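You operate a simulated robot arm through the tools that you are given. There is no shell and no other tool. Be economical: measure what you need, move in short steps, check, and stop when the job is done.

You run a simulated two-armed robot. Do the job below in one go: nothing can be reset, and whatever is moved stays where it is left.

JOB
Check the jar in the lit viewer and slot the card of its colour beside it.
Fine: then switch the lamp off and put the jar back. Set down upright: clear jar with yellow lid.

The check looks at the end state, three seconds after you hand in, the way a careful person would. Anything else that was tipped, shoved, dropped, spilled or broken makes it a failure. A push-on lid holds only when it is set on centred and level and pressed home; a screw cap is set on level and turned clockwise until tight.

ROBOT AND FRAMES
Two 7-joint arms with four-finger grippers on one trunk, on a base that drives. Base frame: it is fixed to the floor where the robot stands at the start and does not move with it; the origin is under the middle of the robot, x ahead of it, y to its left, z up; the surface under the hand at the start is at about z = 850. Units: mm, rad, N and s.
The left shoulder is at the start at [40, 181, 1254], the right one opposite. With the tool pointing down near the work surface each hand reaches from about 280 to 820 mm from the robot's upright axis, wherever it stands, measured 20 degrees to its own side. Places, roughly: clear jar with yellow lid (6x6x11 cm) [500, 200, 900]; viewer card slot [800, 400, 900]; viewer jar well [800, 300, 900]; white viewer switch [800, 200, 900]. Payload 3.67 kg a hand.
The tool frame of a hand sits at the grasp point between the pads (the TCP): z along the fingers, y along the line on which they close. The tips reach 28 mm beyond it. Largest opening 112 mm; the body of the gripper starts 73 mm behind the TCP.
Orientation is told as [roll, pitch, yaw] about the base's x, y, z axes, in that order, counted from this pose: with the fingers straight down and closing along the base's y, the tool's x points along the base's -x, its y along +y and its z along -z.

CONTROLS
- The arms move only by the tool move_arm. It takes "left_steps", "right_steps" or both (then of equal length, played together; a hand with none holds still); each is a list of rows, each a list of 2 entries, a list of its own where there are three numbers: the shift along the base's x, y, z in mm, then the turn, a rotation vector about the base's x, y, z in rad. In form: [[[x, y, z], [wx, wy, wz]], ...]. A call has 1 to 10 rows; each row shifts and turns the commanded pose from where the row before left it. "left_jaw" and "right_jaw" are, for a hand that has rows, the opening, from 0 (shut) to 1 (fully open), set as the call begins (left out, the last holds). A row lasts 0.2 s, in which the tool goes at most 50 mm and 0.15 rad; a call with a longer step from one row to the next is refused whole, and so is a gripper value outside its range. A pose out of reach is approached as far as the arm can. The call stops where the force on the tool passes 40 N (or 10 N more than at its start, if that is more) or the arm is blocked; 0.2 s more then pass. The fingers move at their own pace and stop on an object; they squeeze with about 32 N. The grip force told is the motor's: it shows also when the fingers shut on nothing. Time passes only in rows, and 0.2 s behind the last, so rows that do not move let the fingers close. It gives the time, the measured TCP pose, the force on the tool (base axes), the opening and the grip force at its end, in the units of the frame above (readings bear some noise), with the torque about the TCP (base axes, N m) and any sound that the robot's microphone picked up, and new pictures: "show" is both (left out), scene, wrist or none (wrist: the cameras of the hands that moved).
- Cameras (640 x 400 px; columns grow to the right, rows downward): "scene" is now at [94, 42.2, 1473.5]; the picture's right is [0.49, -0.87, 0.00], its down [-0.57, -0.32, -0.75] and it looks along [0.66, 0.37, -0.66] (base axes); focal length 289 px, centre (320, 200). "left" rides on the left gripper at [60, 18, -104] in its tool frame; the picture's right is [-0.29, 0.96, 0.00], its down [-0.80, -0.24, -0.55] and it looks along [-0.53, -0.16, 0.83] (tool axes); focal length 234 px, centre (320, 200). "right" rides on the right gripper at [60, -18, -104] in its tool frame; the picture's right is [0.29, 0.96, 0.00], its down [-0.80, 0.24, -0.55] and it looks along [-0.53, 0.16, 0.83] (tool axes); focal length 234 px, centre (320, 200). There is no depth. A picture from a camera that has moved, and an enlarged one, comes with that camera's place and axes in the base frame and with its lens.
- lift_body(by): slides the trunk up (or, below 0, down) by that many mm; the arms and the scene camera ride with it, the base frame stays. It gives what a move gives, with no picture.
- roll_base(legs): drives the robot by 1 to 6 legs, each [ahead, left, turn to the left] in mm, mm and rad, along the robot's own axes; the way and the turn of a leg run together, so that a leg with both is an arc; at most 1500 mm and 3.142 rad a leg. The arms and the cameras ride along, it lands a little off, and it stops where it bumps. It gives what a move gives, and a new picture of the scene camera.
- aim_head(pan, tilt): turns the head with the scene camera to pan (to the left, within 1.501 rad either way) and tilt (down, from -0.506 to 1.204), counted from straight ahead of the robot. It gives what a move gives, and a new picture of the scene camera.
- inspect(camera, box): a new picture of the part [left, top, right, bottom] of that camera's present view, enlarged. It takes no simulated time.
- close_job(): hands the job in; it is judged then, once.

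Go step by step. Nothing tells you exact positions but the pictures and the camera data: compare them with the known pose of the tool, close in by small moves and look again before you grip or let go. The budget is 120 turns and 260 pictures, counting those below and the enlarged ones. Unless the task says otherwise, let go and move clear before handing in, and close with one line.

The tools are called after "Request:" as name(argument=value, ...) on one line, values as JSON. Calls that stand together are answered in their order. move_arm: Moves the arms, as the interface text tells. Its arguments: {"type":"object","properties":{"left_steps":{"type":"array"},"left_jaw":{"type":"number"},"right_steps":{"type":"array"},"right_jaw":{"type":"number"},"show":{"type":"string","enum":["both","scene","wrist","none"]}},"required":[]} The other tools are called the same way: lift_body (by) slides the trunk up or down; roll_base (legs) drives the base; aim_head (pan, tilt) turns the head that bears the scene camera; inspect (camera, box) takes an enlarged picture of a part of a camera's view; close_job () hands the job in.

At the start:

```text
t: 0.0
left_tool_pos: [432.9, 519.5, 1156.1]
left_orientation: [0.0, 0.001, 0.001]
left_ft_force: [-0.4, -0.7, -0.6]
left_torque: [0.02, 0.02, 0.02]
left_finger_gap: 112.1
left_gripper_force: 0.0
right_tool_pos: [507.0, 20.4, 1224.8]
right_orientation: [0.001, 0.001, 0.001]
right_ft_force: [0.3, 1.1, -0.1]
right_torque: [0.01, -0.01, -0.03]
right_finger_gap: 111.8
right_gripper_force: 0.1
trunk travel left (down, up): [-375.0, 139.0]
robot x, y, heading: [-0.5, 3.2, -0.001]
head pan, tilt: [0.515, 0.716]
```

scene: 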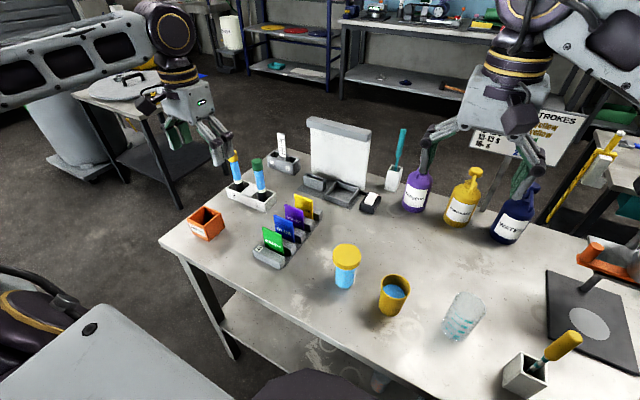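
right: 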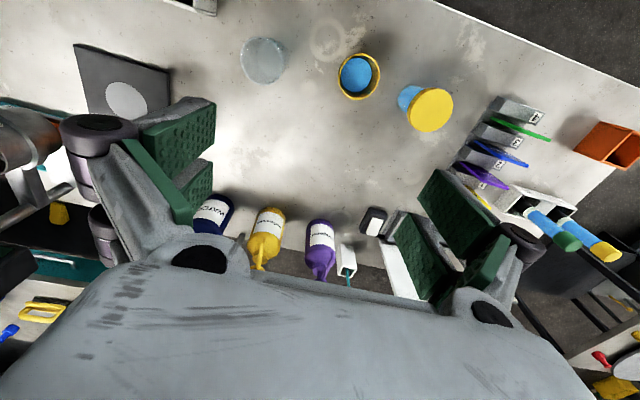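
left: 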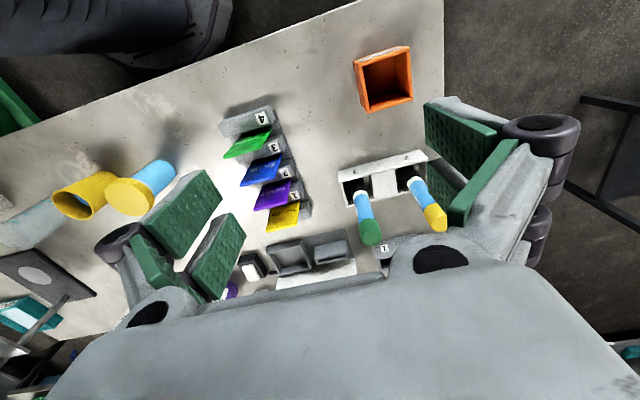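

I see the jar with the yellow lid, a card rack with green, blue, purple and yellow cards, and the viewer with its white panel, well, slot and switch. I'll take enlarged views first.

Request:
inspect(camera="scene", box=[220, 100, 420, 225])

Request:
inspect(camera="scene", box=[180, 180, 420, 330])

Request:
inspect(camera="left", box=[200, 80, 460, 310])

```text
3.20 times, centred on (320, 162) of scene
camera zoom: at [94.0, 42.2, 1473.5], right [0.49, -0.87, 0.0], down [-0.57, -0.32, -0.75], along [0.66, 0.37, -0.66], focal length 926 px, centre (320, 320)
```

zoom: 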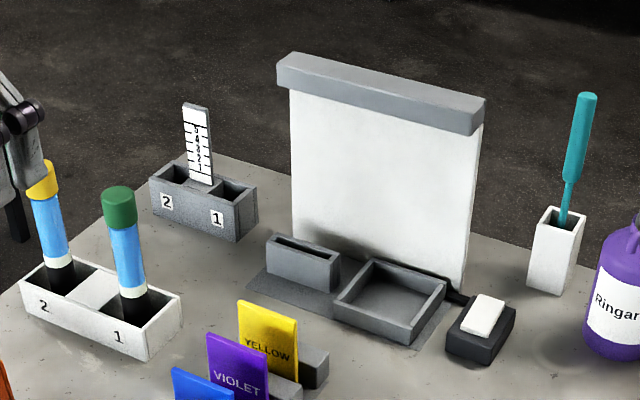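

```text
2.67 times, centred on (300, 255) of scene
camera zoom: at [94.0, 42.2, 1473.5], right [0.49, -0.87, 0.0], down [-0.57, -0.32, -0.75], along [0.66, 0.37, -0.66], focal length 772 px, centre (373, 53)
```

zoom: 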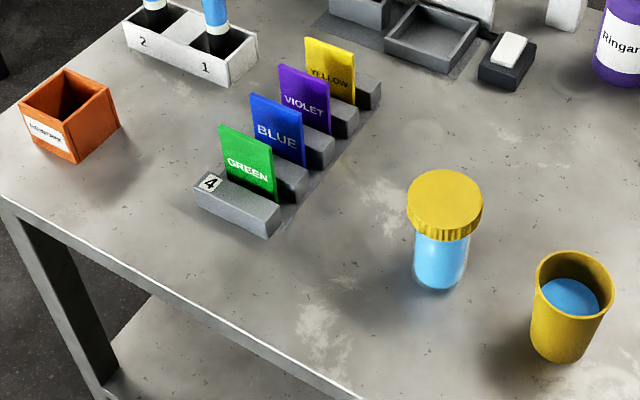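

```text
1.74 times, centred on (330, 195) of left
camera zoom: at [372.4, 536.2, 1259.0], right [0.29, 0.96, 0.0], down [0.8, -0.24, 0.55], along [0.53, -0.16, -0.83], focal length 407 px, centre (303, 209)
```

zoom: 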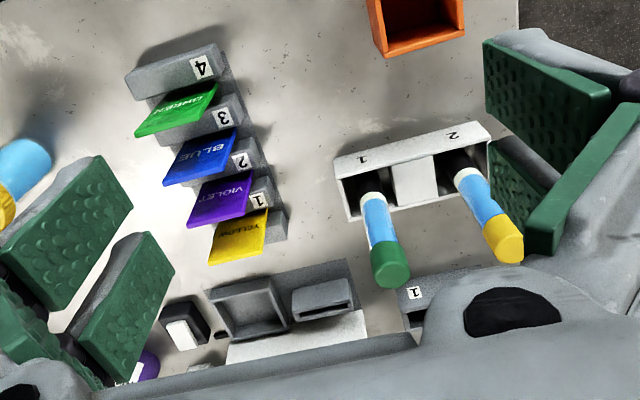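

The jar is at about (485,194), the well near (765,339), the slot near (766,443) and the switch near (770,236). The viewer is at the edge of reach, so I look down to see how much room there is to drive forward.

Request:
aim_head(pan=0.2, tilt=1.2)

```text
t: 0.9
left_tool_pos: [432.4, 518.3, 1154.5]
left_orientation: [-0.001, 0.001, 0.0]
left_ft_force: [-0.1, 0.0, 0.4]
left_torque: [0.02, 0.02, -0.01]
left_finger_gap: 112.2
left_gripper_force: 0.1
right_tool_pos: [506.7, 20.8, 1225.2]
right_orientation: [0.0, 0.0, -0.001]
right_ft_force: [0.0, 0.4, 0.2]
right_torque: [0.01, 0.0, -0.01]
right_finger_gap: 112.0
right_gripper_force: 0.1
trunk travel left (down, up): [-375.0, 139.0]
robot x, y, heading: [0.6, -1.9, 0.001]
head pan, tilt: [0.201, 1.201]
camera scene: at [75.4, 11.9, 1439.0], right [0.2, -0.98, 0.0], down [-0.91, -0.19, -0.36], along [0.36, 0.07, -0.93], focal length 289 px, centre (320, 200)
```

scene: 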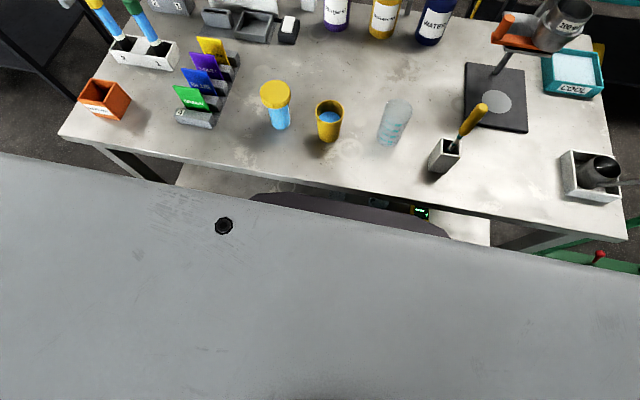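

I zoom in on the gap between the base and the table.

Request:
inspect(camera="scene", box=[150, 130, 510, 280])

Request:
inspect(camera="scene", box=[150, 0, 310, 140])

```text
1.78 times, centred on (330, 205) of scene
camera zoom: at [75.4, 11.9, 1439.0], right [0.2, -0.98, 0.0], down [-0.91, -0.19, -0.36], along [0.36, 0.07, -0.93], focal length 514 px, centre (302, 191)
```

zoom: 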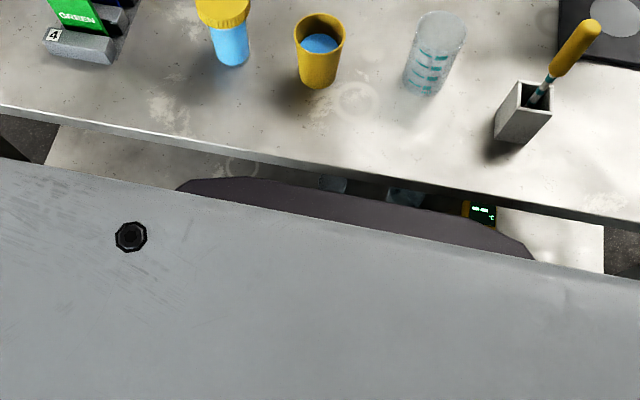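

```text
2.86 times, centred on (230, 70) of scene
camera zoom: at [75.4, 11.9, 1439.0], right [0.2, -0.98, 0.0], down [-0.91, -0.19, -0.36], along [0.36, 0.07, -0.93], focal length 827 px, centre (577, 571)
```

zoom: 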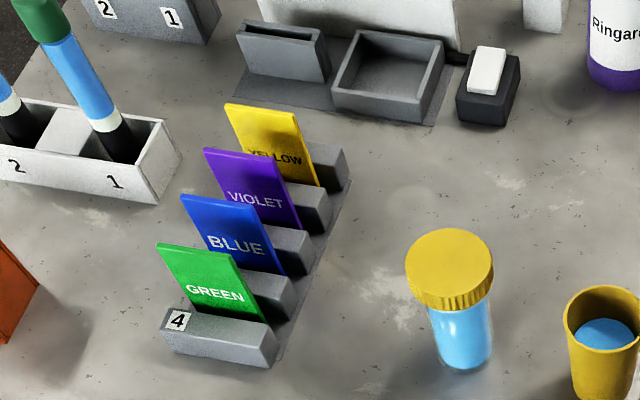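

The rack is square to the base frame, with green at about (465,387) and cards spaced about 50 mm towards +x. I'll work with the left hand, fingers leaning forward for reach. First I clear the right hand aside and bring the left hand above and behind the jar.

Request:
move_arm(left_steps=[[[-5, -45, -10], [0, -0.1, 0]], [[-5, -45, -10], [0, -0.1, 0]], [[-5, -45, -10], [0, -0.1, 0]], [[-5, -45, -10], [0, -0.1, 0]], [[-5, -45, -10], [0, -0.1, 0]], [[-5, -45, -10], [0, -0.1, 0]], [[0, -45, -10], [0, -0.1, 0]], [[0, -8, -10], [0, -0.1, 0]], [[0, 0, 0], [0, 0, 0]]], right_steps=[[[0, -30, 0], [0, 0, 0]], [[0, -30, 0], [0, 0, 0]], [[0, -30, 0], [0, 0, 0]], [[0, -30, 0], [0, 0, 0]], [[0, -30, 0], [0, 0, 0]], [[0, -30, 0], [0, 0, 0]], [[0, -30, 0], [0, 0, 0]], [[0, 0, 0], [0, 0, 0]], [[0, 0, 0], [0, 0, 0]]], left_jaw=0.8)

Request:
aim_head(pan=0.45, tilt=0.8)

```text
t: 2.9
left_tool_pos: [489.9, 193.0, 1085.5]
left_orientation: [0.0, -0.801, 0.0]
left_ft_force: [-0.9, 0.6, -0.1]
left_torque: [-0.01, -0.01, -0.02]
left_finger_gap: 89.9
left_gripper_force: 0.2
left hand out of reach, approached as far as the arm can: row 5, 6, 7, 8
right_tool_pos: [506.0, -188.9, 1225.7]
right_orientation: [-0.001, 0.0, -0.001]
right_ft_force: [0.2, 0.6, -0.2]
right_torque: [-0.01, -0.01, 0.0]
right_finger_gap: 112.1
right_gripper_force: 0.0
trunk travel left (down, up): [-375.0, 139.0]
robot x, y, heading: [-1.6, -2.2, -0.001]
head pan, tilt: [0.201, 1.201]
camera scene: at [74.5, 12.3, 1439.0], right [0.2, -0.98, 0.0], down [-0.91, -0.19, -0.36], along [0.36, 0.07, -0.93], focal length 289 px, centre (320, 200)
camera right: at [445.0, -207.3, 1329.9], right [-0.29, 0.96, 0.0], down [0.8, 0.24, 0.55], along [0.53, 0.16, -0.83], focal length 234 px, centre (320, 200)
camera left: at [373.1, 210.7, 1114.4], right [0.2, 0.96, 0.21], down [0.16, -0.24, 0.96], along [0.97, -0.16, -0.2], focal length 234 px, centre (320, 200)
```

scene: 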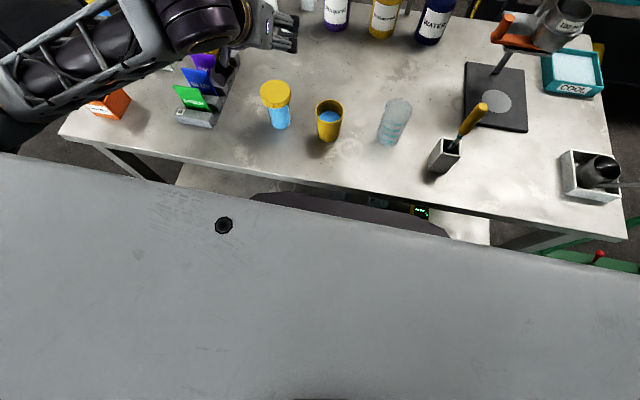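
right: 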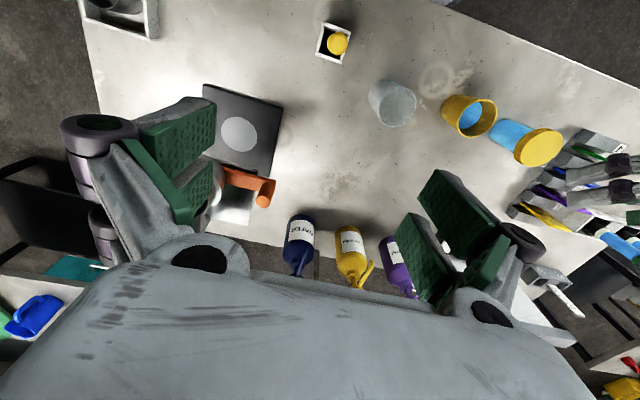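
left: 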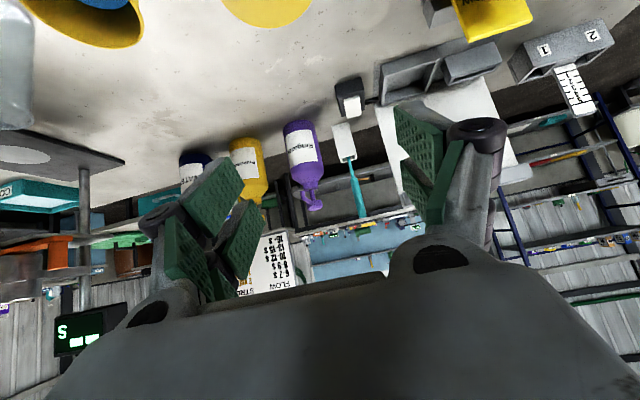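

```text
t: 3.8
left_tool_pos: [490.2, 193.8, 1085.6]
left_orientation: [0.002, -0.799, -0.001]
left_ft_force: [-0.4, -0.4, -0.1]
left_torque: [-0.03, 0.0, 0.0]
left_finger_gap: 89.7
left_gripper_force: 0.0
right_tool_pos: [507.2, -190.3, 1225.4]
right_orientation: [0.002, 0.0, 0.0]
right_ft_force: [0.1, 0.6, 0.8]
right_torque: [0.0, 0.0, 0.02]
right_finger_gap: 112.0
right_gripper_force: 0.0
trunk travel left (down, up): [-375.0, 139.0]
robot x, y, heading: [-4.0, 2.9, 0.001]
head pan, tilt: [0.45, 0.799]
camera scene: at [93.4, 35.4, 1466.6], right [0.43, -0.9, 0.0], down [-0.65, -0.31, -0.7], along [0.63, 0.3, -0.72], focal length 289 px, centre (320, 200)
```

scene: 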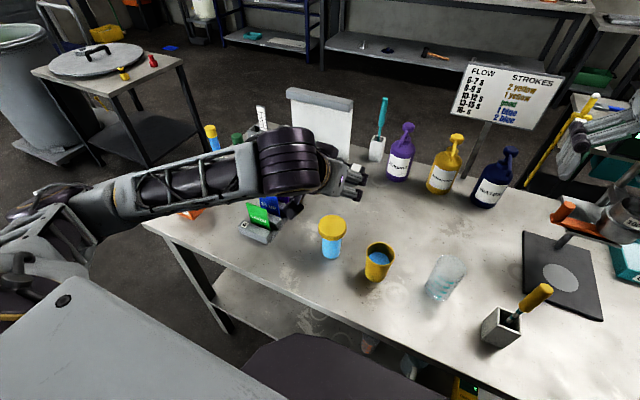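

The pose is near the inner limit with that much lean, so I reduce the lean to 0.3 for pick and place, keeping the jar upright at both. I come down nearer the jar.

Request:
move_arm(left_steps=[[[0, 0, -5], [0, 0.125, 0]], [[0, 0, -10], [0, 0.125, 0]], [[0, 0, -20], [0, 0.125, 0]], [[0, 0, -25], [0, 0.125, 0]], [[0, 0, -10], [0, 0, 0]], [[0, 0, 0], [0, 0, 0]]])

```text
t: 5.2
left_tool_pos: [491.3, 194.0, 1014.4]
left_orientation: [0.0, -0.301, 0.0]
left_ft_force: [1.1, 1.3, 0.2]
left_torque: [0.03, -0.01, 0.0]
left_finger_gap: 89.8
left_gripper_force: 0.1
right_tool_pos: [506.7, -189.9, 1225.2]
right_orientation: [0.0, 0.001, 0.0]
right_ft_force: [0.8, 0.4, 0.1]
right_torque: [0.02, 0.02, 0.0]
right_finger_gap: 112.0
right_gripper_force: 0.0
trunk travel left (down, up): [-375.0, 139.0]
robot x, y, heading: [5.0, 2.2, 0.002]
head pan, tilt: [0.45, 0.799]
camera scene: at [93.3, 35.6, 1466.6], right [0.44, -0.9, 0.0], down [-0.65, -0.31, -0.7], along [0.63, 0.3, -0.72], focal length 289 px, centre (320, 200)
camera left: at [402.8, 211.5, 1096.1], right [0.28, 0.96, 0.09], down [0.6, -0.24, 0.76], along [0.75, -0.16, -0.64], focal length 234 px, centre (320, 200)
```

scene: 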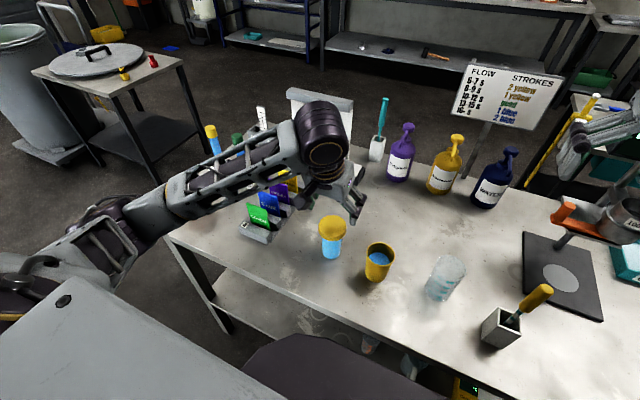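
left: 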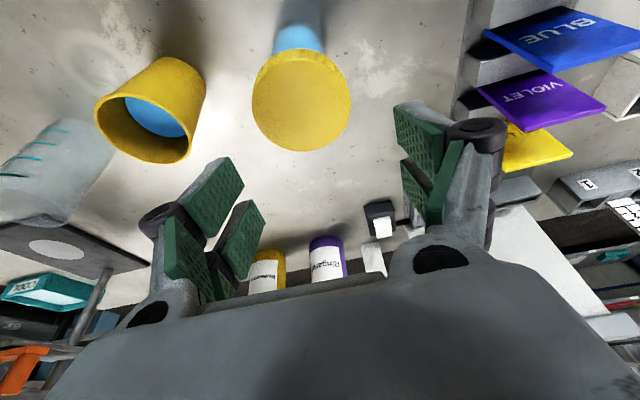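

The lid centre is about (474,192) by the wrist view. I shift back and descend so the pads straddle the jar, then check.

Request:
move_arm(left_steps=[[[-16, -1, 0], [0, 0, 0]], [[0, 0, -30], [0, 0, 0]], [[0, 0, -30], [0, 0, 0]], [[0, 0, -30], [0, 0, 0]], [[0, 0, -14], [0, 0, 0]], [[0, 0, 0], [0, 0, 0]]], show="wrist")

Request:
inspect(camera="scene", box=[260, 150, 420, 290])

```text
t: 6.6
left_tool_pos: [474.0, 191.1, 909.7]
left_orientation: [0.0, -0.299, 0.001]
left_ft_force: [0.8, -0.2, 1.1]
left_torque: [-0.02, 0.0, 0.02]
left_finger_gap: 89.6
left_gripper_force: 0.0
right_tool_pos: [506.5, -189.5, 1225.7]
right_orientation: [-0.002, 0.0, 0.002]
right_ft_force: [0.0, -1.0, -0.1]
right_torque: [-0.04, 0.04, 0.02]
right_finger_gap: 111.9
right_gripper_force: 0.0
trunk travel left (down, up): [-375.0, 139.0]
robot x, y, heading: [1.7, -1.1, -0.001]
head pan, tilt: [0.45, 0.799]
camera left: at [386.1, 209.7, 992.0], right [0.28, 0.96, 0.09], down [0.6, -0.24, 0.76], along [0.75, -0.16, -0.64], focal length 234 px, centre (320, 200)
```

left: 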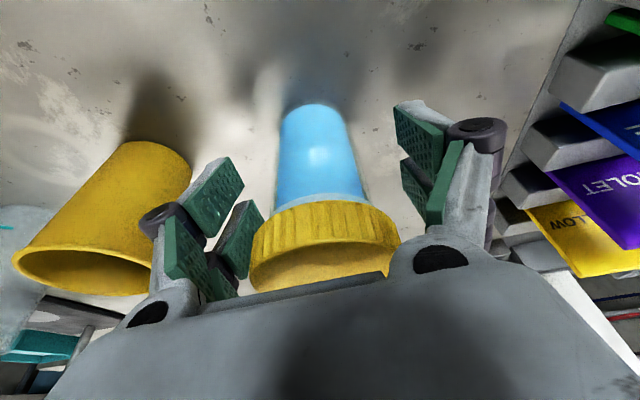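

```text
2.86 times, centred on (340, 220) of scene
camera zoom: at [93.1, 35.6, 1466.7], right [0.44, -0.9, 0.0], down [-0.65, -0.31, -0.7], along [0.63, 0.3, -0.72], focal length 827 px, centre (263, 143)
```

zoom: 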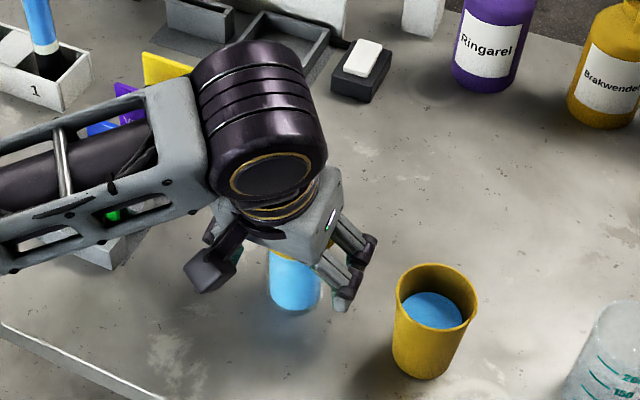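

The TCP is centred on the jar body, just below the lid. I close the jaws.

Request:
move_arm(left_steps=[[[0, 0, 0], [0, 0, 0]], [[0, 0, 0], [0, 0, 0]], [[0, 0, 0], [0, 0, 0]]], left_jaw=0.2, show="wrist")

```text
t: 7.4
left_tool_pos: [473.0, 192.7, 911.4]
left_orientation: [-0.001, -0.3, 0.001]
left_ft_force: [0.6, -1.3, 0.2]
left_torque: [0.03, -0.04, 0.0]
left_finger_gap: 58.2
left_gripper_force: 31.7
right_tool_pos: [507.0, -189.4, 1223.0]
right_orientation: [0.001, -0.001, -0.001]
right_ft_force: [0.3, -0.6, -0.4]
right_torque: [0.0, -0.01, 0.0]
right_finger_gap: 111.9
right_gripper_force: 0.2
trunk travel left (down, up): [-375.0, 139.0]
robot x, y, heading: [-0.8, -1.4, 0.002]
head pan, tilt: [0.45, 0.799]
camera left: at [386.2, 209.6, 992.2], right [0.28, 0.96, 0.09], down [0.6, -0.24, 0.76], along [0.75, -0.16, -0.64], focal length 234 px, centre (320, 200)
```

left: 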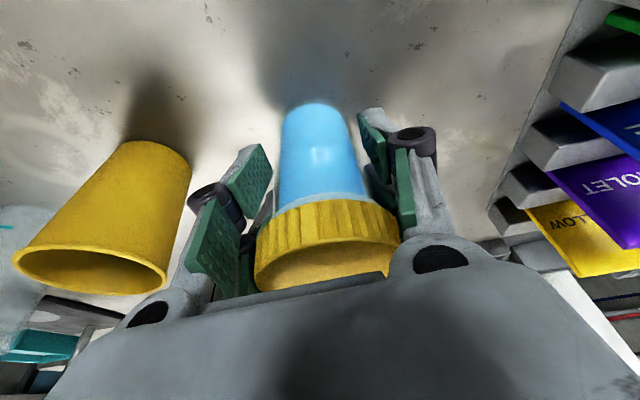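

Gripped, with a gap of 58 mm. I lift it and carry it toward the viewer, staying high.

Request:
move_arm(left_steps=[[[0, 0, 20], [0, 0, 0]], [[0, 0, 40], [0, 0, 0]], [[0, 0, 40], [0, 0, 0]], [[0, 0, 20], [0, 0, 0]], [[40, 10, 0], [0, 0, 0]], [[45, 15, 0], [0, 0, 0]], [[45, 25, 0], [0, 0, 0]], [[45, 35, 0], [0, 0, 0]], [[45, 35, 0], [0, 0, 0]], [[0, 0, 0], [0, 0, 0]]])

Request:
aim_head(pan=0.45, tilt=0.65)

```text
refused: row 7 steps farther than a row can; nothing moved
```

```text
t: 8.1
left_tool_pos: [474.5, 190.7, 911.1]
left_orientation: [0.0, -0.299, 0.002]
left_ft_force: [-0.5, -0.2, 0.1]
left_torque: [0.02, -0.02, -0.03]
left_finger_gap: 58.1
left_gripper_force: 31.8
right_tool_pos: [506.5, -188.9, 1225.0]
right_orientation: [0.0, 0.001, 0.0]
right_ft_force: [0.8, 0.8, 0.3]
right_torque: [0.02, -0.02, 0.02]
right_finger_gap: 112.1
right_gripper_force: 0.2
trunk travel left (down, up): [-375.0, 139.0]
robot x, y, heading: [-2.1, -1.7, -0.0]
head pan, tilt: [0.45, 0.649]
camera scene: at [98.7, 38.3, 1479.2], right [0.44, -0.9, 0.0], down [-0.54, -0.26, -0.8], along [0.72, 0.35, -0.61], focal length 289 px, centre (320, 200)
```

scene: 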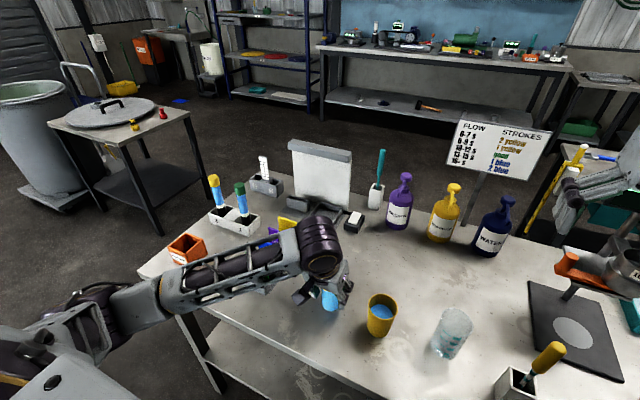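

One row was too long, so I repeat the move with shorter steps.

Request:
move_arm(left_steps=[[[0, 0, 20], [0, 0, 0]], [[0, 0, 40], [0, 0, 0]], [[0, 0, 40], [0, 0, 0]], [[0, 0, 20], [0, 0, 0]], [[40, 10, 0], [0, 0, 0]], [[40, 20, 0], [0, 0, 0]], [[40, 28, 0], [0, 0, 0]], [[35, 33, 0], [0, 0, 0]], [[35, 33, 0], [0, 0, 0]], [[0, 0, 0], [0, 0, 0]]])

```text
t: 10.3
left_tool_pos: [663.8, 315.5, 1030.2]
left_orientation: [0.0, -0.301, -0.003]
left_ft_force: [0.0, -0.5, -1.9]
left_torque: [0.0, 0.0, 0.0]
left_finger_gap: 57.7
left_gripper_force: 32.1
right_tool_pos: [506.5, -189.4, 1225.5]
right_orientation: [0.001, 0.0, 0.001]
right_ft_force: [-0.4, 0.9, -0.1]
right_torque: [0.04, -0.04, 0.03]
right_finger_gap: 112.1
right_gripper_force: 0.1
trunk travel left (down, up): [-375.0, 139.0]
robot x, y, heading: [5.9, 0.6, 0.002]
head pan, tilt: [0.45, 0.649]
camera scene: at [98.3, 38.0, 1479.3], right [0.44, -0.9, 0.0], down [-0.54, -0.26, -0.8], along [0.72, 0.35, -0.6], focal length 289 px, centre (320, 200)
camera left: at [576.4, 333.8, 1111.4], right [0.28, 0.96, 0.09], down [0.6, -0.24, 0.77], along [0.75, -0.16, -0.64], focal length 234 px, centre (320, 200)
```

scene: 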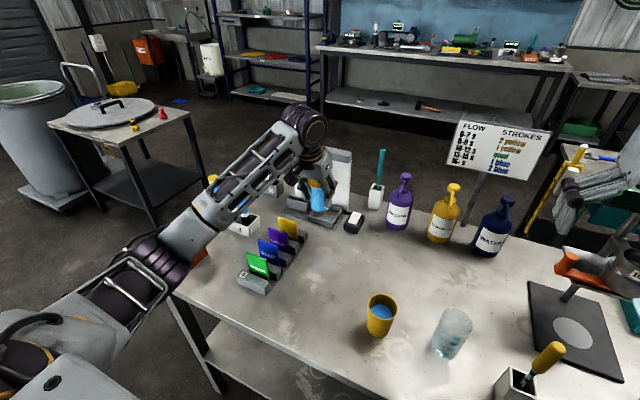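
left: 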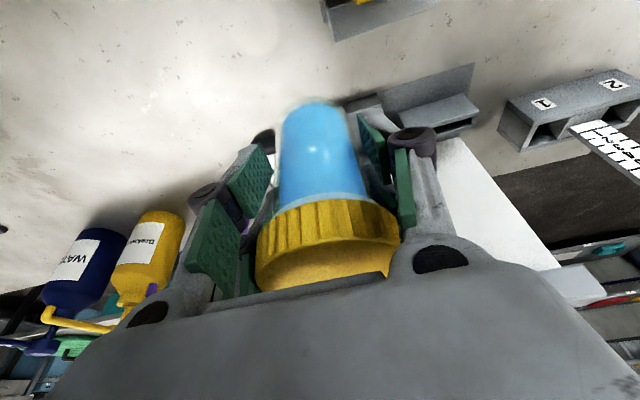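

The jar rides level. I zoom in on the well from the head camera to line it up.

Request:
inspect(camera="scene", box=[260, 130, 400, 240])

Request:
inspect(camera="left", box=[320, 40, 640, 240])

```text
3.64 times, centred on (330, 185) of scene
camera zoom: at [98.3, 38.0, 1479.3], right [0.44, -0.9, 0.0], down [-0.54, -0.26, -0.8], along [0.72, 0.35, -0.6], focal length 1052 px, centre (284, 254)
```

zoom: 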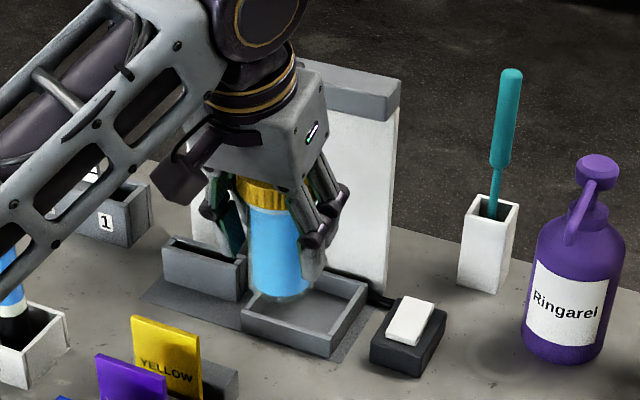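

```text
2.00 times, centred on (480, 140) of left
camera zoom: at [576.4, 333.8, 1111.4], right [0.28, 0.96, 0.09], down [0.6, -0.24, 0.77], along [0.75, -0.16, -0.64], focal length 468 px, centre (0, 320)
```

zoom: 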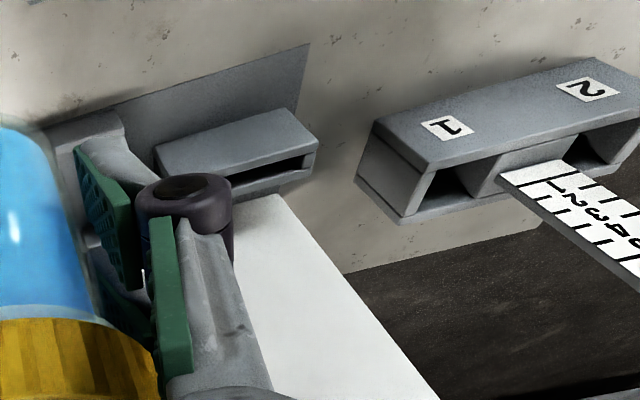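

The well rim is at z≈878, spanning x 722–800 and y 294–380, so its centre is (761,337). Allowing for the jar's offset in the hand, the TCP target is about (753,337). I move over it and come part way down.

Request:
move_arm(left_steps=[[[30, 7, 0], [0, 0, 0]], [[30, 7, 0], [0, 0, 0]], [[29, 7, 0], [0, 0, 0]], [[0, 0, -25], [0, 0, 0]], [[0, 0, -25], [0, 0, 0]], [[0, 0, -20], [0, 0, 0]], [[0, 0, 0], [0, 0, 0]]], show="wrist")

Request:
inspect(camera="scene", box=[260, 130, 400, 240])

```text
t: 11.9
left_tool_pos: [753.0, 339.1, 960.0]
left_orientation: [0.001, -0.3, 0.0]
left_ft_force: [0.1, 0.3, -1.4]
left_torque: [0.0, 0.01, 0.0]
left_finger_gap: 57.4
left_gripper_force: 32.1
right_tool_pos: [505.8, -189.0, 1223.8]
right_orientation: [0.0, -0.001, -0.001]
right_ft_force: [-0.6, 0.2, 0.0]
right_torque: [0.01, 0.0, 0.04]
right_finger_gap: 112.1
right_gripper_force: 0.1
trunk travel left (down, up): [-375.0, 139.0]
robot x, y, heading: [-0.9, 2.3, 0.003]
head pan, tilt: [0.45, 0.649]
camera left: at [664.9, 355.5, 1041.9], right [0.28, 0.96, 0.09], down [0.6, -0.24, 0.76], along [0.75, -0.16, -0.64], focal length 234 px, centre (320, 200)
```

left: 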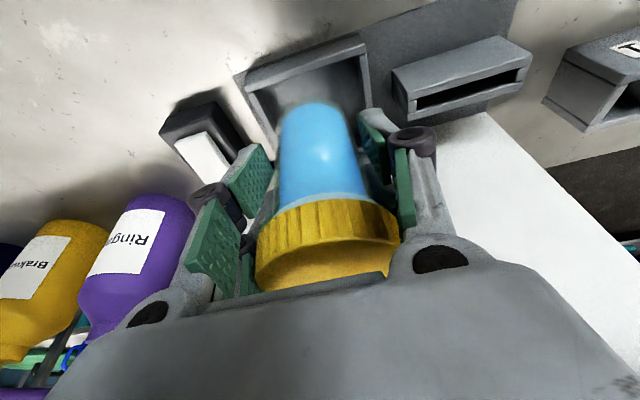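

```text
3.64 times, centred on (330, 185) of scene
camera zoom: at [98.7, 38.4, 1479.2], right [0.44, -0.9, 0.0], down [-0.54, -0.26, -0.8], along [0.72, 0.35, -0.6], focal length 1052 px, centre (284, 254)
```

zoom: 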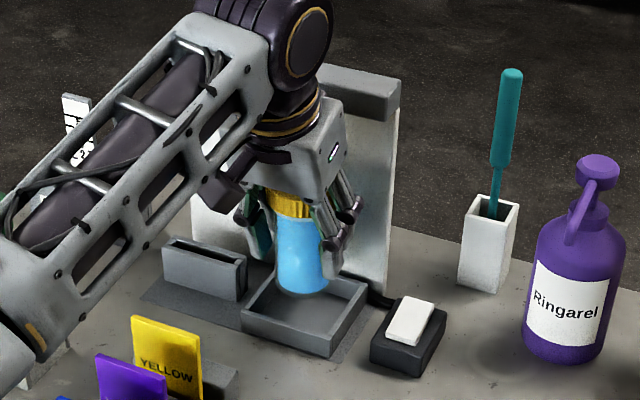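

The wrist and head views agree that the jar axis is about (763,341), centred on the well at (762,340). I lower it in.

Request:
move_arm(left_steps=[[[0, 0, -15], [0, 0, 0]], [[0, 0, -12], [0, 0, 0]], [[0, 0, -6], [0, 0, 0]], [[0, 0, -4], [0, 0, 0]], [[0, 0, 0], [0, 0, 0]]], show="wrist")

Request:
inspect(camera="scene", box=[290, 150, 390, 225])

```text
t: 13.1
left_tool_pos: [753.2, 337.0, 923.3]
left_orientation: [0.0, -0.3, -0.002]
left_ft_force: [-0.3, -0.7, -1.1]
left_torque: [-0.01, 0.05, -0.02]
left_finger_gap: 57.5
left_gripper_force: 31.4
right_tool_pos: [506.7, -189.1, 1224.8]
right_orientation: [-0.001, -0.001, 0.0]
right_ft_force: [-0.1, -0.3, -0.3]
right_torque: [-0.02, -0.02, -0.01]
right_finger_gap: 111.9
right_gripper_force: 0.0
trunk travel left (down, up): [-375.0, 139.0]
robot x, y, heading: [1.9, -1.3, 0.0]
head pan, tilt: [0.45, 0.649]
camera left: at [665.6, 355.3, 1004.8], right [0.28, 0.96, 0.09], down [0.6, -0.24, 0.76], along [0.75, -0.16, -0.64], focal length 234 px, centre (320, 200)
```

left: 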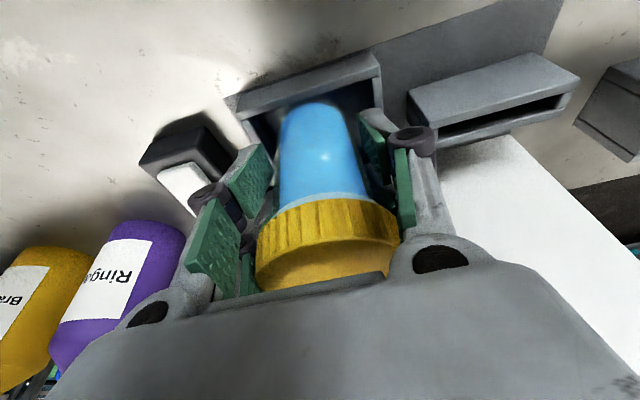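

```text
5.33 times, centred on (340, 188) of scene
camera zoom: at [98.9, 38.3, 1479.2], right [0.44, -0.9, 0.0], down [-0.54, -0.26, -0.8], along [0.72, 0.35, -0.6], focal length 1544 px, centre (213, 267)
```

zoom: 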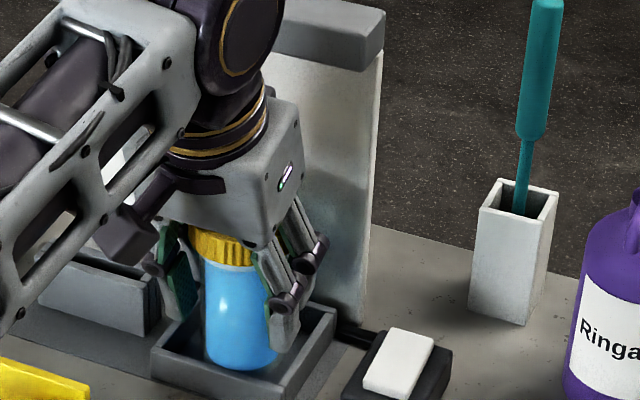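

The jar is inside the well with some millimetres left, so I ease it down until it touches.

Request:
move_arm(left_steps=[[[0, 0, -2], [0, 0, 0]], [[0, 0, -2], [0, 0, 0]], [[0, 0, -1.5], [0, 0, 0]], [[0, 0, 0], [0, 0, 0]]], show="none")

```text
t: 14.1
left_tool_pos: [754.2, 338.7, 918.7]
left_orientation: [-0.001, -0.3, -0.002]
left_ft_force: [-0.2, 0.0, -1.6]
left_torque: [0.02, 0.01, 0.0]
left_finger_gap: 57.2
left_gripper_force: 31.7
right_tool_pos: [506.2, -188.3, 1223.9]
right_orientation: [-0.002, 0.0, -0.002]
right_ft_force: [-0.3, 0.1, -0.8]
right_torque: [-0.01, -0.01, 0.03]
right_finger_gap: 112.0
right_gripper_force: 0.1
trunk travel left (down, up): [-375.0, 139.0]
robot x, y, heading: [-1.6, 1.2, -0.002]
head pan, tilt: [0.45, 0.649]
```

Request:
move_arm(left_steps=[[[0, 0, -1.5], [0, 0, 0]], [[0, 0, 0], [0, 0, 0]]], show="none")

Request:
move_arm(left_steps=[[[0, 0, -1.5], [0, 0, 0]], [[0, 0, 0], [0, 0, 0]]], show="none")

Request:
move_arm(left_steps=[[[0, 0, -1.5], [0, 0, 0]], [[0, 0, 0], [0, 0, 0]]], show="wrist")

```text
t: 14.7
left_tool_pos: [754.3, 337.6, 916.7]
left_orientation: [0.001, -0.3, 0.001]
left_ft_force: [-0.1, -0.4, -1.3]
left_torque: [0.01, 0.02, 0.01]
left_finger_gap: 57.2
left_gripper_force: 32.4
right_tool_pos: [506.0, -188.9, 1225.5]
right_orientation: [0.0, 0.001, 0.0]
right_ft_force: [1.0, 0.5, 0.2]
right_torque: [0.0, -0.01, 0.05]
right_finger_gap: 111.9
right_gripper_force: 0.1
trunk travel left (down, up): [-375.0, 139.0]
robot x, y, heading: [1.9, 3.9, 0.003]
head pan, tilt: [0.45, 0.649]
```

```text
t: 15.3
left_tool_pos: [754.2, 338.2, 916.3]
left_orientation: [0.001, -0.3, -0.002]
left_ft_force: [0.4, -0.7, -1.4]
left_torque: [-0.01, 0.01, 0.02]
left_finger_gap: 56.9
left_gripper_force: 32.4
right_tool_pos: [506.6, -187.9, 1224.0]
right_orientation: [0.0, 0.0, 0.0]
right_ft_force: [0.0, 0.2, 0.2]
right_torque: [-0.01, 0.0, -0.04]
right_finger_gap: 111.6
right_gripper_force: 0.1
trunk travel left (down, up): [-375.0, 139.0]
robot x, y, heading: [1.7, 2.3, 0.002]
head pan, tilt: [0.45, 0.649]
```

```text
t: 15.9
left_tool_pos: [752.5, 338.6, 913.7]
left_orientation: [0.0, -0.301, -0.001]
left_ft_force: [0.1, -0.4, -1.3]
left_torque: [-0.02, -0.02, -0.02]
left_finger_gap: 57.1
left_gripper_force: 31.8
right_tool_pos: [506.2, -188.7, 1224.6]
right_orientation: [0.0, 0.0, 0.0]
right_ft_force: [-1.0, -0.3, -0.3]
right_torque: [-0.02, -0.01, -0.03]
right_finger_gap: 112.0
right_gripper_force: 0.0
trunk travel left (down, up): [-375.0, 139.0]
robot x, y, heading: [-1.0, -3.0, 0.001]
head pan, tilt: [0.45, 0.649]
camera left: at [666.0, 355.3, 995.1], right [0.28, 0.96, 0.09], down [0.6, -0.24, 0.76], along [0.75, -0.16, -0.64], focal length 234 px, centre (320, 200)
```

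left: 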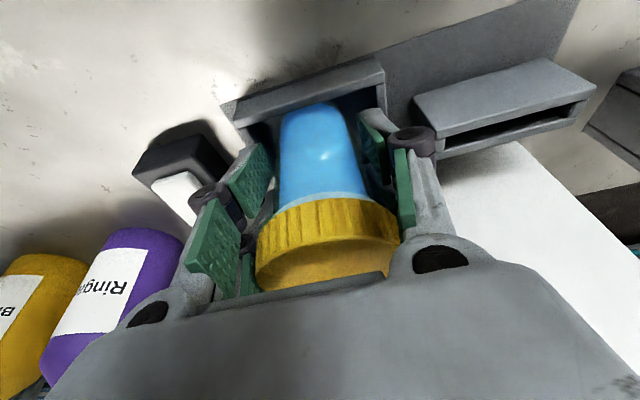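

Request:
move_arm(left_steps=[[[0, 0, -1.5], [0, 0, 0]], [[0, 0, 0], [0, 0, 0]]], show="none")

Request:
move_arm(left_steps=[[[0, 0, -1.5], [0, 0, 0]], [[0, 0, 0], [0, 0, 0]]], show="none")

```text
t: 16.5
left_tool_pos: [754.3, 338.6, 911.9]
left_orientation: [0.0, -0.299, 0.0]
left_ft_force: [-0.5, 1.0, -1.4]
left_torque: [-0.01, 0.03, 0.0]
left_finger_gap: 56.9
left_gripper_force: 32.2
right_tool_pos: [505.6, -189.6, 1224.4]
right_orientation: [-0.001, 0.0, -0.001]
right_ft_force: [-1.1, -0.3, 0.5]
right_torque: [-0.01, 0.0, 0.0]
right_finger_gap: 112.1
right_gripper_force: 0.2
trunk travel left (down, up): [-375.0, 139.0]
robot x, y, heading: [0.6, -0.5, -0.006]
head pan, tilt: [0.45, 0.649]
```

```text
t: 17.1
left_tool_pos: [754.3, 338.1, 911.7]
left_orientation: [0.0, -0.303, 0.0]
left_ft_force: [0.6, 0.6, 3.4]
left_torque: [0.05, -0.12, -0.03]
left_finger_gap: 57.0
left_gripper_force: 31.8
right_tool_pos: [505.0, -189.4, 1224.0]
right_orientation: [0.0, 0.0, -0.001]
right_ft_force: [-0.1, -0.5, -0.2]
right_torque: [0.04, 0.0, -0.03]
right_finger_gap: 112.0
right_gripper_force: 0.1
trunk travel left (down, up): [-375.0, 139.0]
robot x, y, heading: [0.7, -2.3, 0.002]
head pan, tilt: [0.45, 0.649]
```

Contact is felt, so I open slightly to let the jar settle.

Request:
move_arm(left_steps=[[[0, 0, 0], [0, 0, 0]], [[0, 0, 0], [0, 0, 0]]], left_jaw=0.66, show="wrist")

Request:
inspect(camera="scene", box=[290, 150, 390, 225])

```text
t: 17.7
left_tool_pos: [752.7, 337.7, 911.3]
left_orientation: [-0.001, -0.297, 0.0]
left_ft_force: [0.3, -0.6, -0.1]
left_torque: [-0.01, 0.0, -0.01]
left_finger_gap: 74.0
left_gripper_force: 0.1
right_tool_pos: [505.5, -189.4, 1224.6]
right_orientation: [0.001, 0.002, 0.0]
right_ft_force: [0.8, 0.1, 0.4]
right_torque: [0.0, 0.01, -0.01]
right_finger_gap: 111.7
right_gripper_force: 0.1
trunk travel left (down, up): [-375.0, 139.0]
robot x, y, heading: [-0.2, -1.6, -0.001]
head pan, tilt: [0.45, 0.649]
camera left: at [665.6, 355.1, 992.1], right [0.28, 0.96, 0.09], down [0.6, -0.24, 0.76], along [0.75, -0.16, -0.64], focal length 234 px, centre (320, 200)
```

left: 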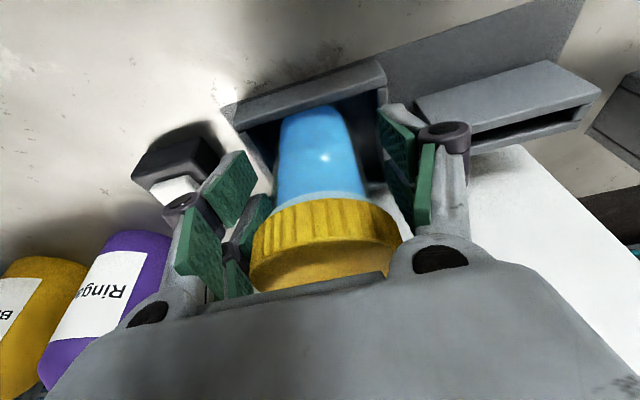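

```text
5.33 times, centred on (340, 188) of scene
camera zoom: at [98.7, 38.2, 1479.2], right [0.44, -0.9, 0.0], down [-0.54, -0.26, -0.8], along [0.72, 0.35, -0.6], focal length 1544 px, centre (213, 267)
```

zoom: 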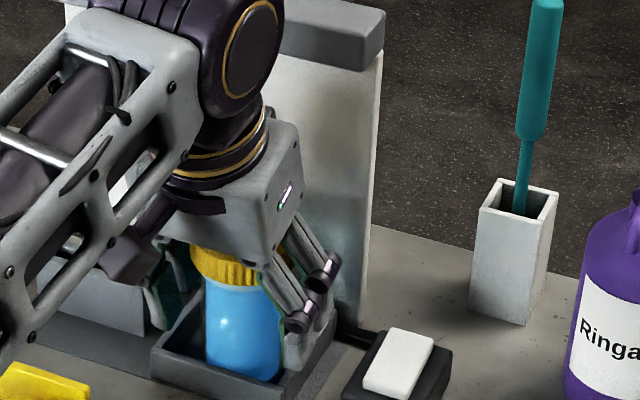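

The jar stands upright in the well. I back out upward, move over toward the switch and look.

Request:
move_arm(left_steps=[[[-8, 0, 26], [0, 0, 0]], [[-12, 0, 38], [0, 0, 0]], [[-12, 0, 38], [0, 0, 0]], [[-12, -20, 20], [0, 0, 0]], [[0, -40, 0], [0, 0, 0]], [[0, -40, 0], [0, 0, 0]], [[0, 0, 0], [0, 0, 0]]])

Request:
inspect(camera="scene", box=[260, 130, 400, 240])

```text
t: 19.3
left_tool_pos: [708.3, 238.9, 1034.1]
left_orientation: [0.0, -0.3, 0.0]
left_ft_force: [-0.2, 0.3, -0.6]
left_torque: [-0.02, -0.02, 0.0]
left_finger_gap: 73.9
left_gripper_force: 0.0
right_tool_pos: [505.7, -188.6, 1225.1]
right_orientation: [-0.001, 0.001, 0.0]
right_ft_force: [-0.4, 0.6, -0.5]
right_torque: [-0.01, 0.0, -0.02]
right_finger_gap: 112.1
right_gripper_force: 0.1
trunk travel left (down, up): [-375.0, 139.0]
robot x, y, heading: [3.1, -2.0, -0.001]
head pan, tilt: [0.45, 0.649]
camera scene: at [98.6, 39.3, 1479.2], right [0.44, -0.9, 0.0], down [-0.54, -0.26, -0.8], along [0.72, 0.35, -0.6], focal length 289 px, centre (320, 200)
camera left: at [621.3, 255.8, 1114.7], right [0.28, 0.96, 0.09], down [0.6, -0.24, 0.76], along [0.75, -0.16, -0.64], focal length 234 px, centre (320, 200)
```

scene: 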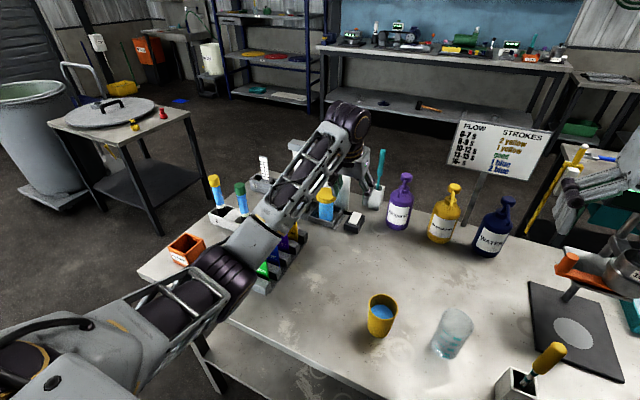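
left: 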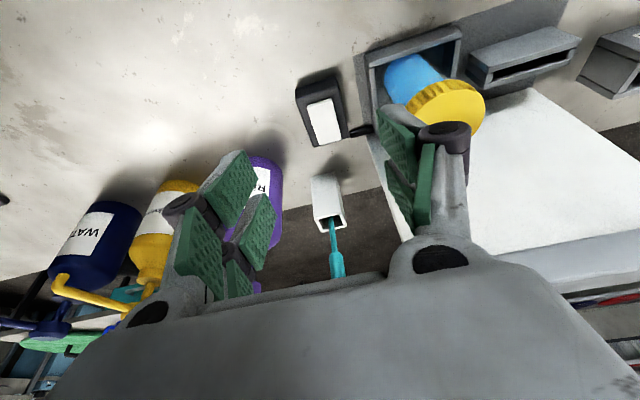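

```text
3.64 times, centred on (330, 185) of scene
camera zoom: at [98.6, 39.3, 1479.2], right [0.44, -0.9, 0.0], down [-0.54, -0.26, -0.8], along [0.72, 0.35, -0.6], focal length 1052 px, centre (284, 254)
```

zoom: 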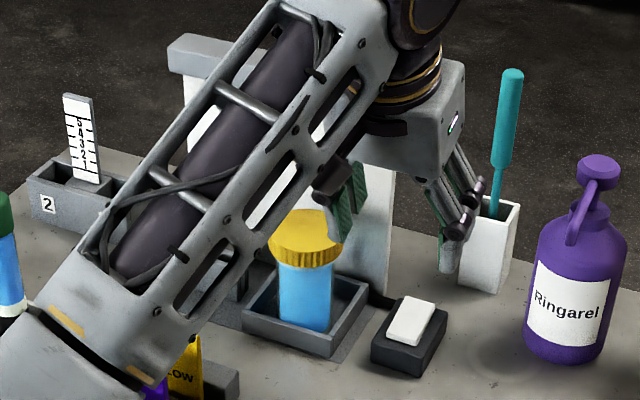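

Request:
inspect(camera="left", box=[270, 60, 390, 160])

Request:
inspect(camera="scene", box=[330, 195, 380, 240])

```text
4.00 times, centred on (330, 110) of left
camera zoom: at [621.3, 255.8, 1114.7], right [0.28, 0.96, 0.09], down [0.6, -0.24, 0.76], along [0.75, -0.16, -0.64], focal length 937 px, centre (280, 560)
```

zoom: 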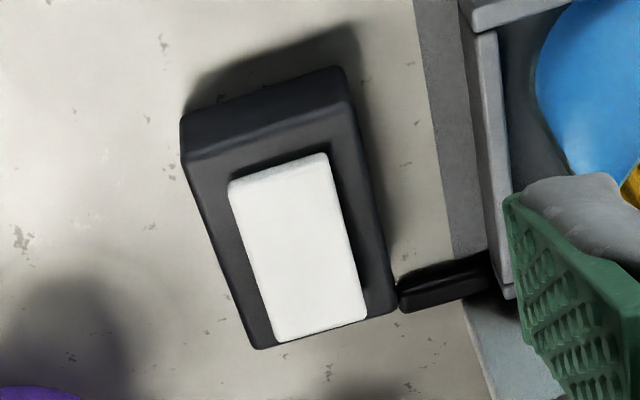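

```text
8.89 times, centred on (355, 218) of scene
camera zoom: at [98.6, 39.3, 1479.2], right [0.44, -0.9, 0.0], down [-0.54, -0.26, -0.8], along [0.72, 0.35, -0.6], focal length 2573 px, centre (9, 44)
```

zoom: 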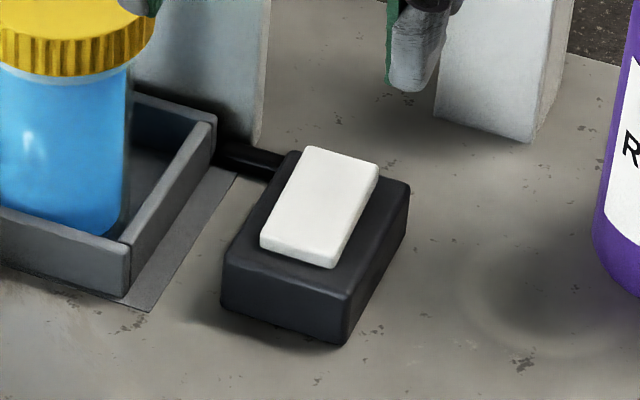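

The switch rocker is centred at about (766,239), with its top near z 886. I close the fingers and hover above the near half of the rocker.

Request:
move_arm(left_steps=[[[14, 0, -20], [0, 0, 0]], [[14, 0, -30], [0, 0, 0]], [[14, 0, -30], [0, 0, 0]], [[0, 0, -6], [0, 0, 0]], [[0, 0, 0], [0, 0, 0]]], left_jaw=0, show="wrist")

Request:
inspect(camera="scene", box=[290, 150, 390, 240])

```text
t: 20.5
left_tool_pos: [751.3, 237.2, 948.2]
left_orientation: [0.002, -0.3, 0.0]
left_ft_force: [0.3, 1.2, 0.3]
left_torque: [0.03, 0.03, -0.02]
left_finger_gap: 0.0
left_gripper_force: 32.0
right_tool_pos: [507.1, -189.8, 1225.3]
right_orientation: [0.0, 0.0, 0.0]
right_ft_force: [0.2, 0.3, -0.3]
right_torque: [0.0, 0.03, 0.0]
right_finger_gap: 112.2
right_gripper_force: 0.0
trunk travel left (down, up): [-375.0, 139.0]
robot x, y, heading: [-0.0, 1.7, -0.0]
head pan, tilt: [0.45, 0.649]
camera left: at [663.7, 255.0, 1028.2], right [0.28, 0.96, 0.09], down [0.6, -0.24, 0.76], along [0.75, -0.16, -0.64], focal length 234 px, centre (320, 200)
```

left: 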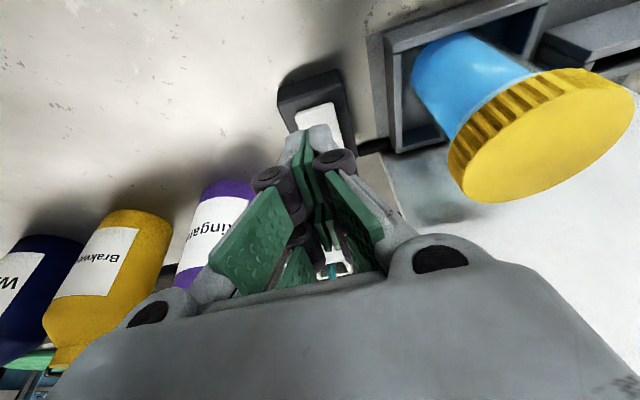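

```text
4.44 times, centred on (340, 195) of scene
camera zoom: at [98.8, 38.3, 1479.2], right [0.44, -0.9, 0.0], down [-0.54, -0.26, -0.8], along [0.72, 0.35, -0.6], focal length 1286 px, centre (231, 222)
```

zoom: 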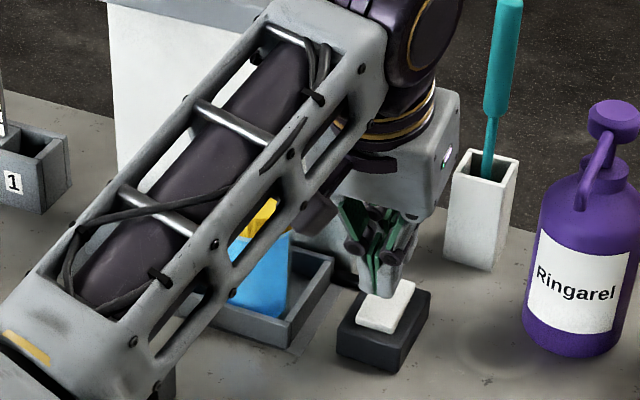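

Aligned over the rocker. I press down in small steps.

Request:
move_arm(left_steps=[[[0, 0, -14], [0, 0, 0]], [[0, 0, -10], [0, 0, 0]], [[0, 0, -2], [0, 0, 0]], [[0, 0, -2], [0, 0, 0]], [[0, 0, -2], [0, 0, 0]], [[0, 0, -2], [0, 0, 0]], [[0, 0, 0], [0, 0, 0]]], show="wrist")

Request:
inspect(camera="scene", box=[290, 150, 390, 240])

```text
t: 22.1
left_tool_pos: [752.0, 238.0, 915.1]
left_orientation: [0.0, -0.3, 0.0]
left_ft_force: [-0.3, 0.2, 0.4]
left_torque: [0.04, 0.01, -0.03]
left_finger_gap: 0.0
left_gripper_force: 32.2
right_tool_pos: [505.3, -189.6, 1225.6]
right_orientation: [-0.001, 0.001, -0.001]
right_ft_force: [-0.2, -0.5, 0.6]
right_torque: [0.01, -0.01, -0.01]
right_finger_gap: 111.7
right_gripper_force: 0.1
trunk travel left (down, up): [-375.0, 139.0]
robot x, y, heading: [1.5, -2.0, 0.002]
head pan, tilt: [0.45, 0.649]
camera left: at [664.0, 255.4, 996.1], right [0.28, 0.96, 0.09], down [0.6, -0.24, 0.76], along [0.75, -0.16, -0.64], focal length 234 px, centre (320, 200)
```

left: 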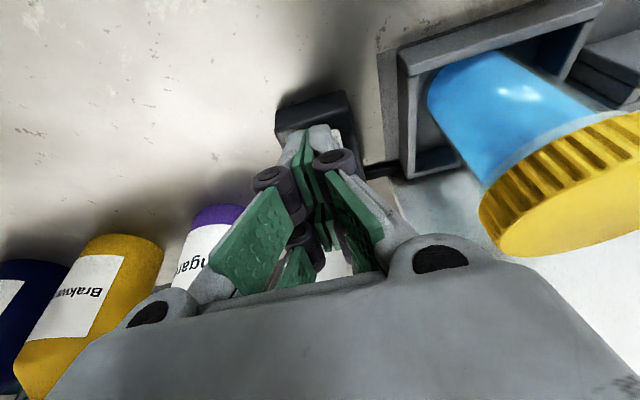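

```text
4.44 times, centred on (340, 195) of scene
camera zoom: at [98.9, 38.3, 1479.2], right [0.44, -0.9, 0.0], down [-0.54, -0.26, -0.8], along [0.72, 0.35, -0.6], focal length 1286 px, centre (231, 222)
```

zoom: 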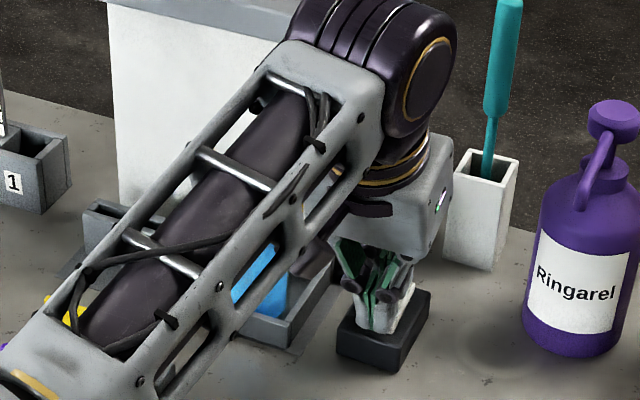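

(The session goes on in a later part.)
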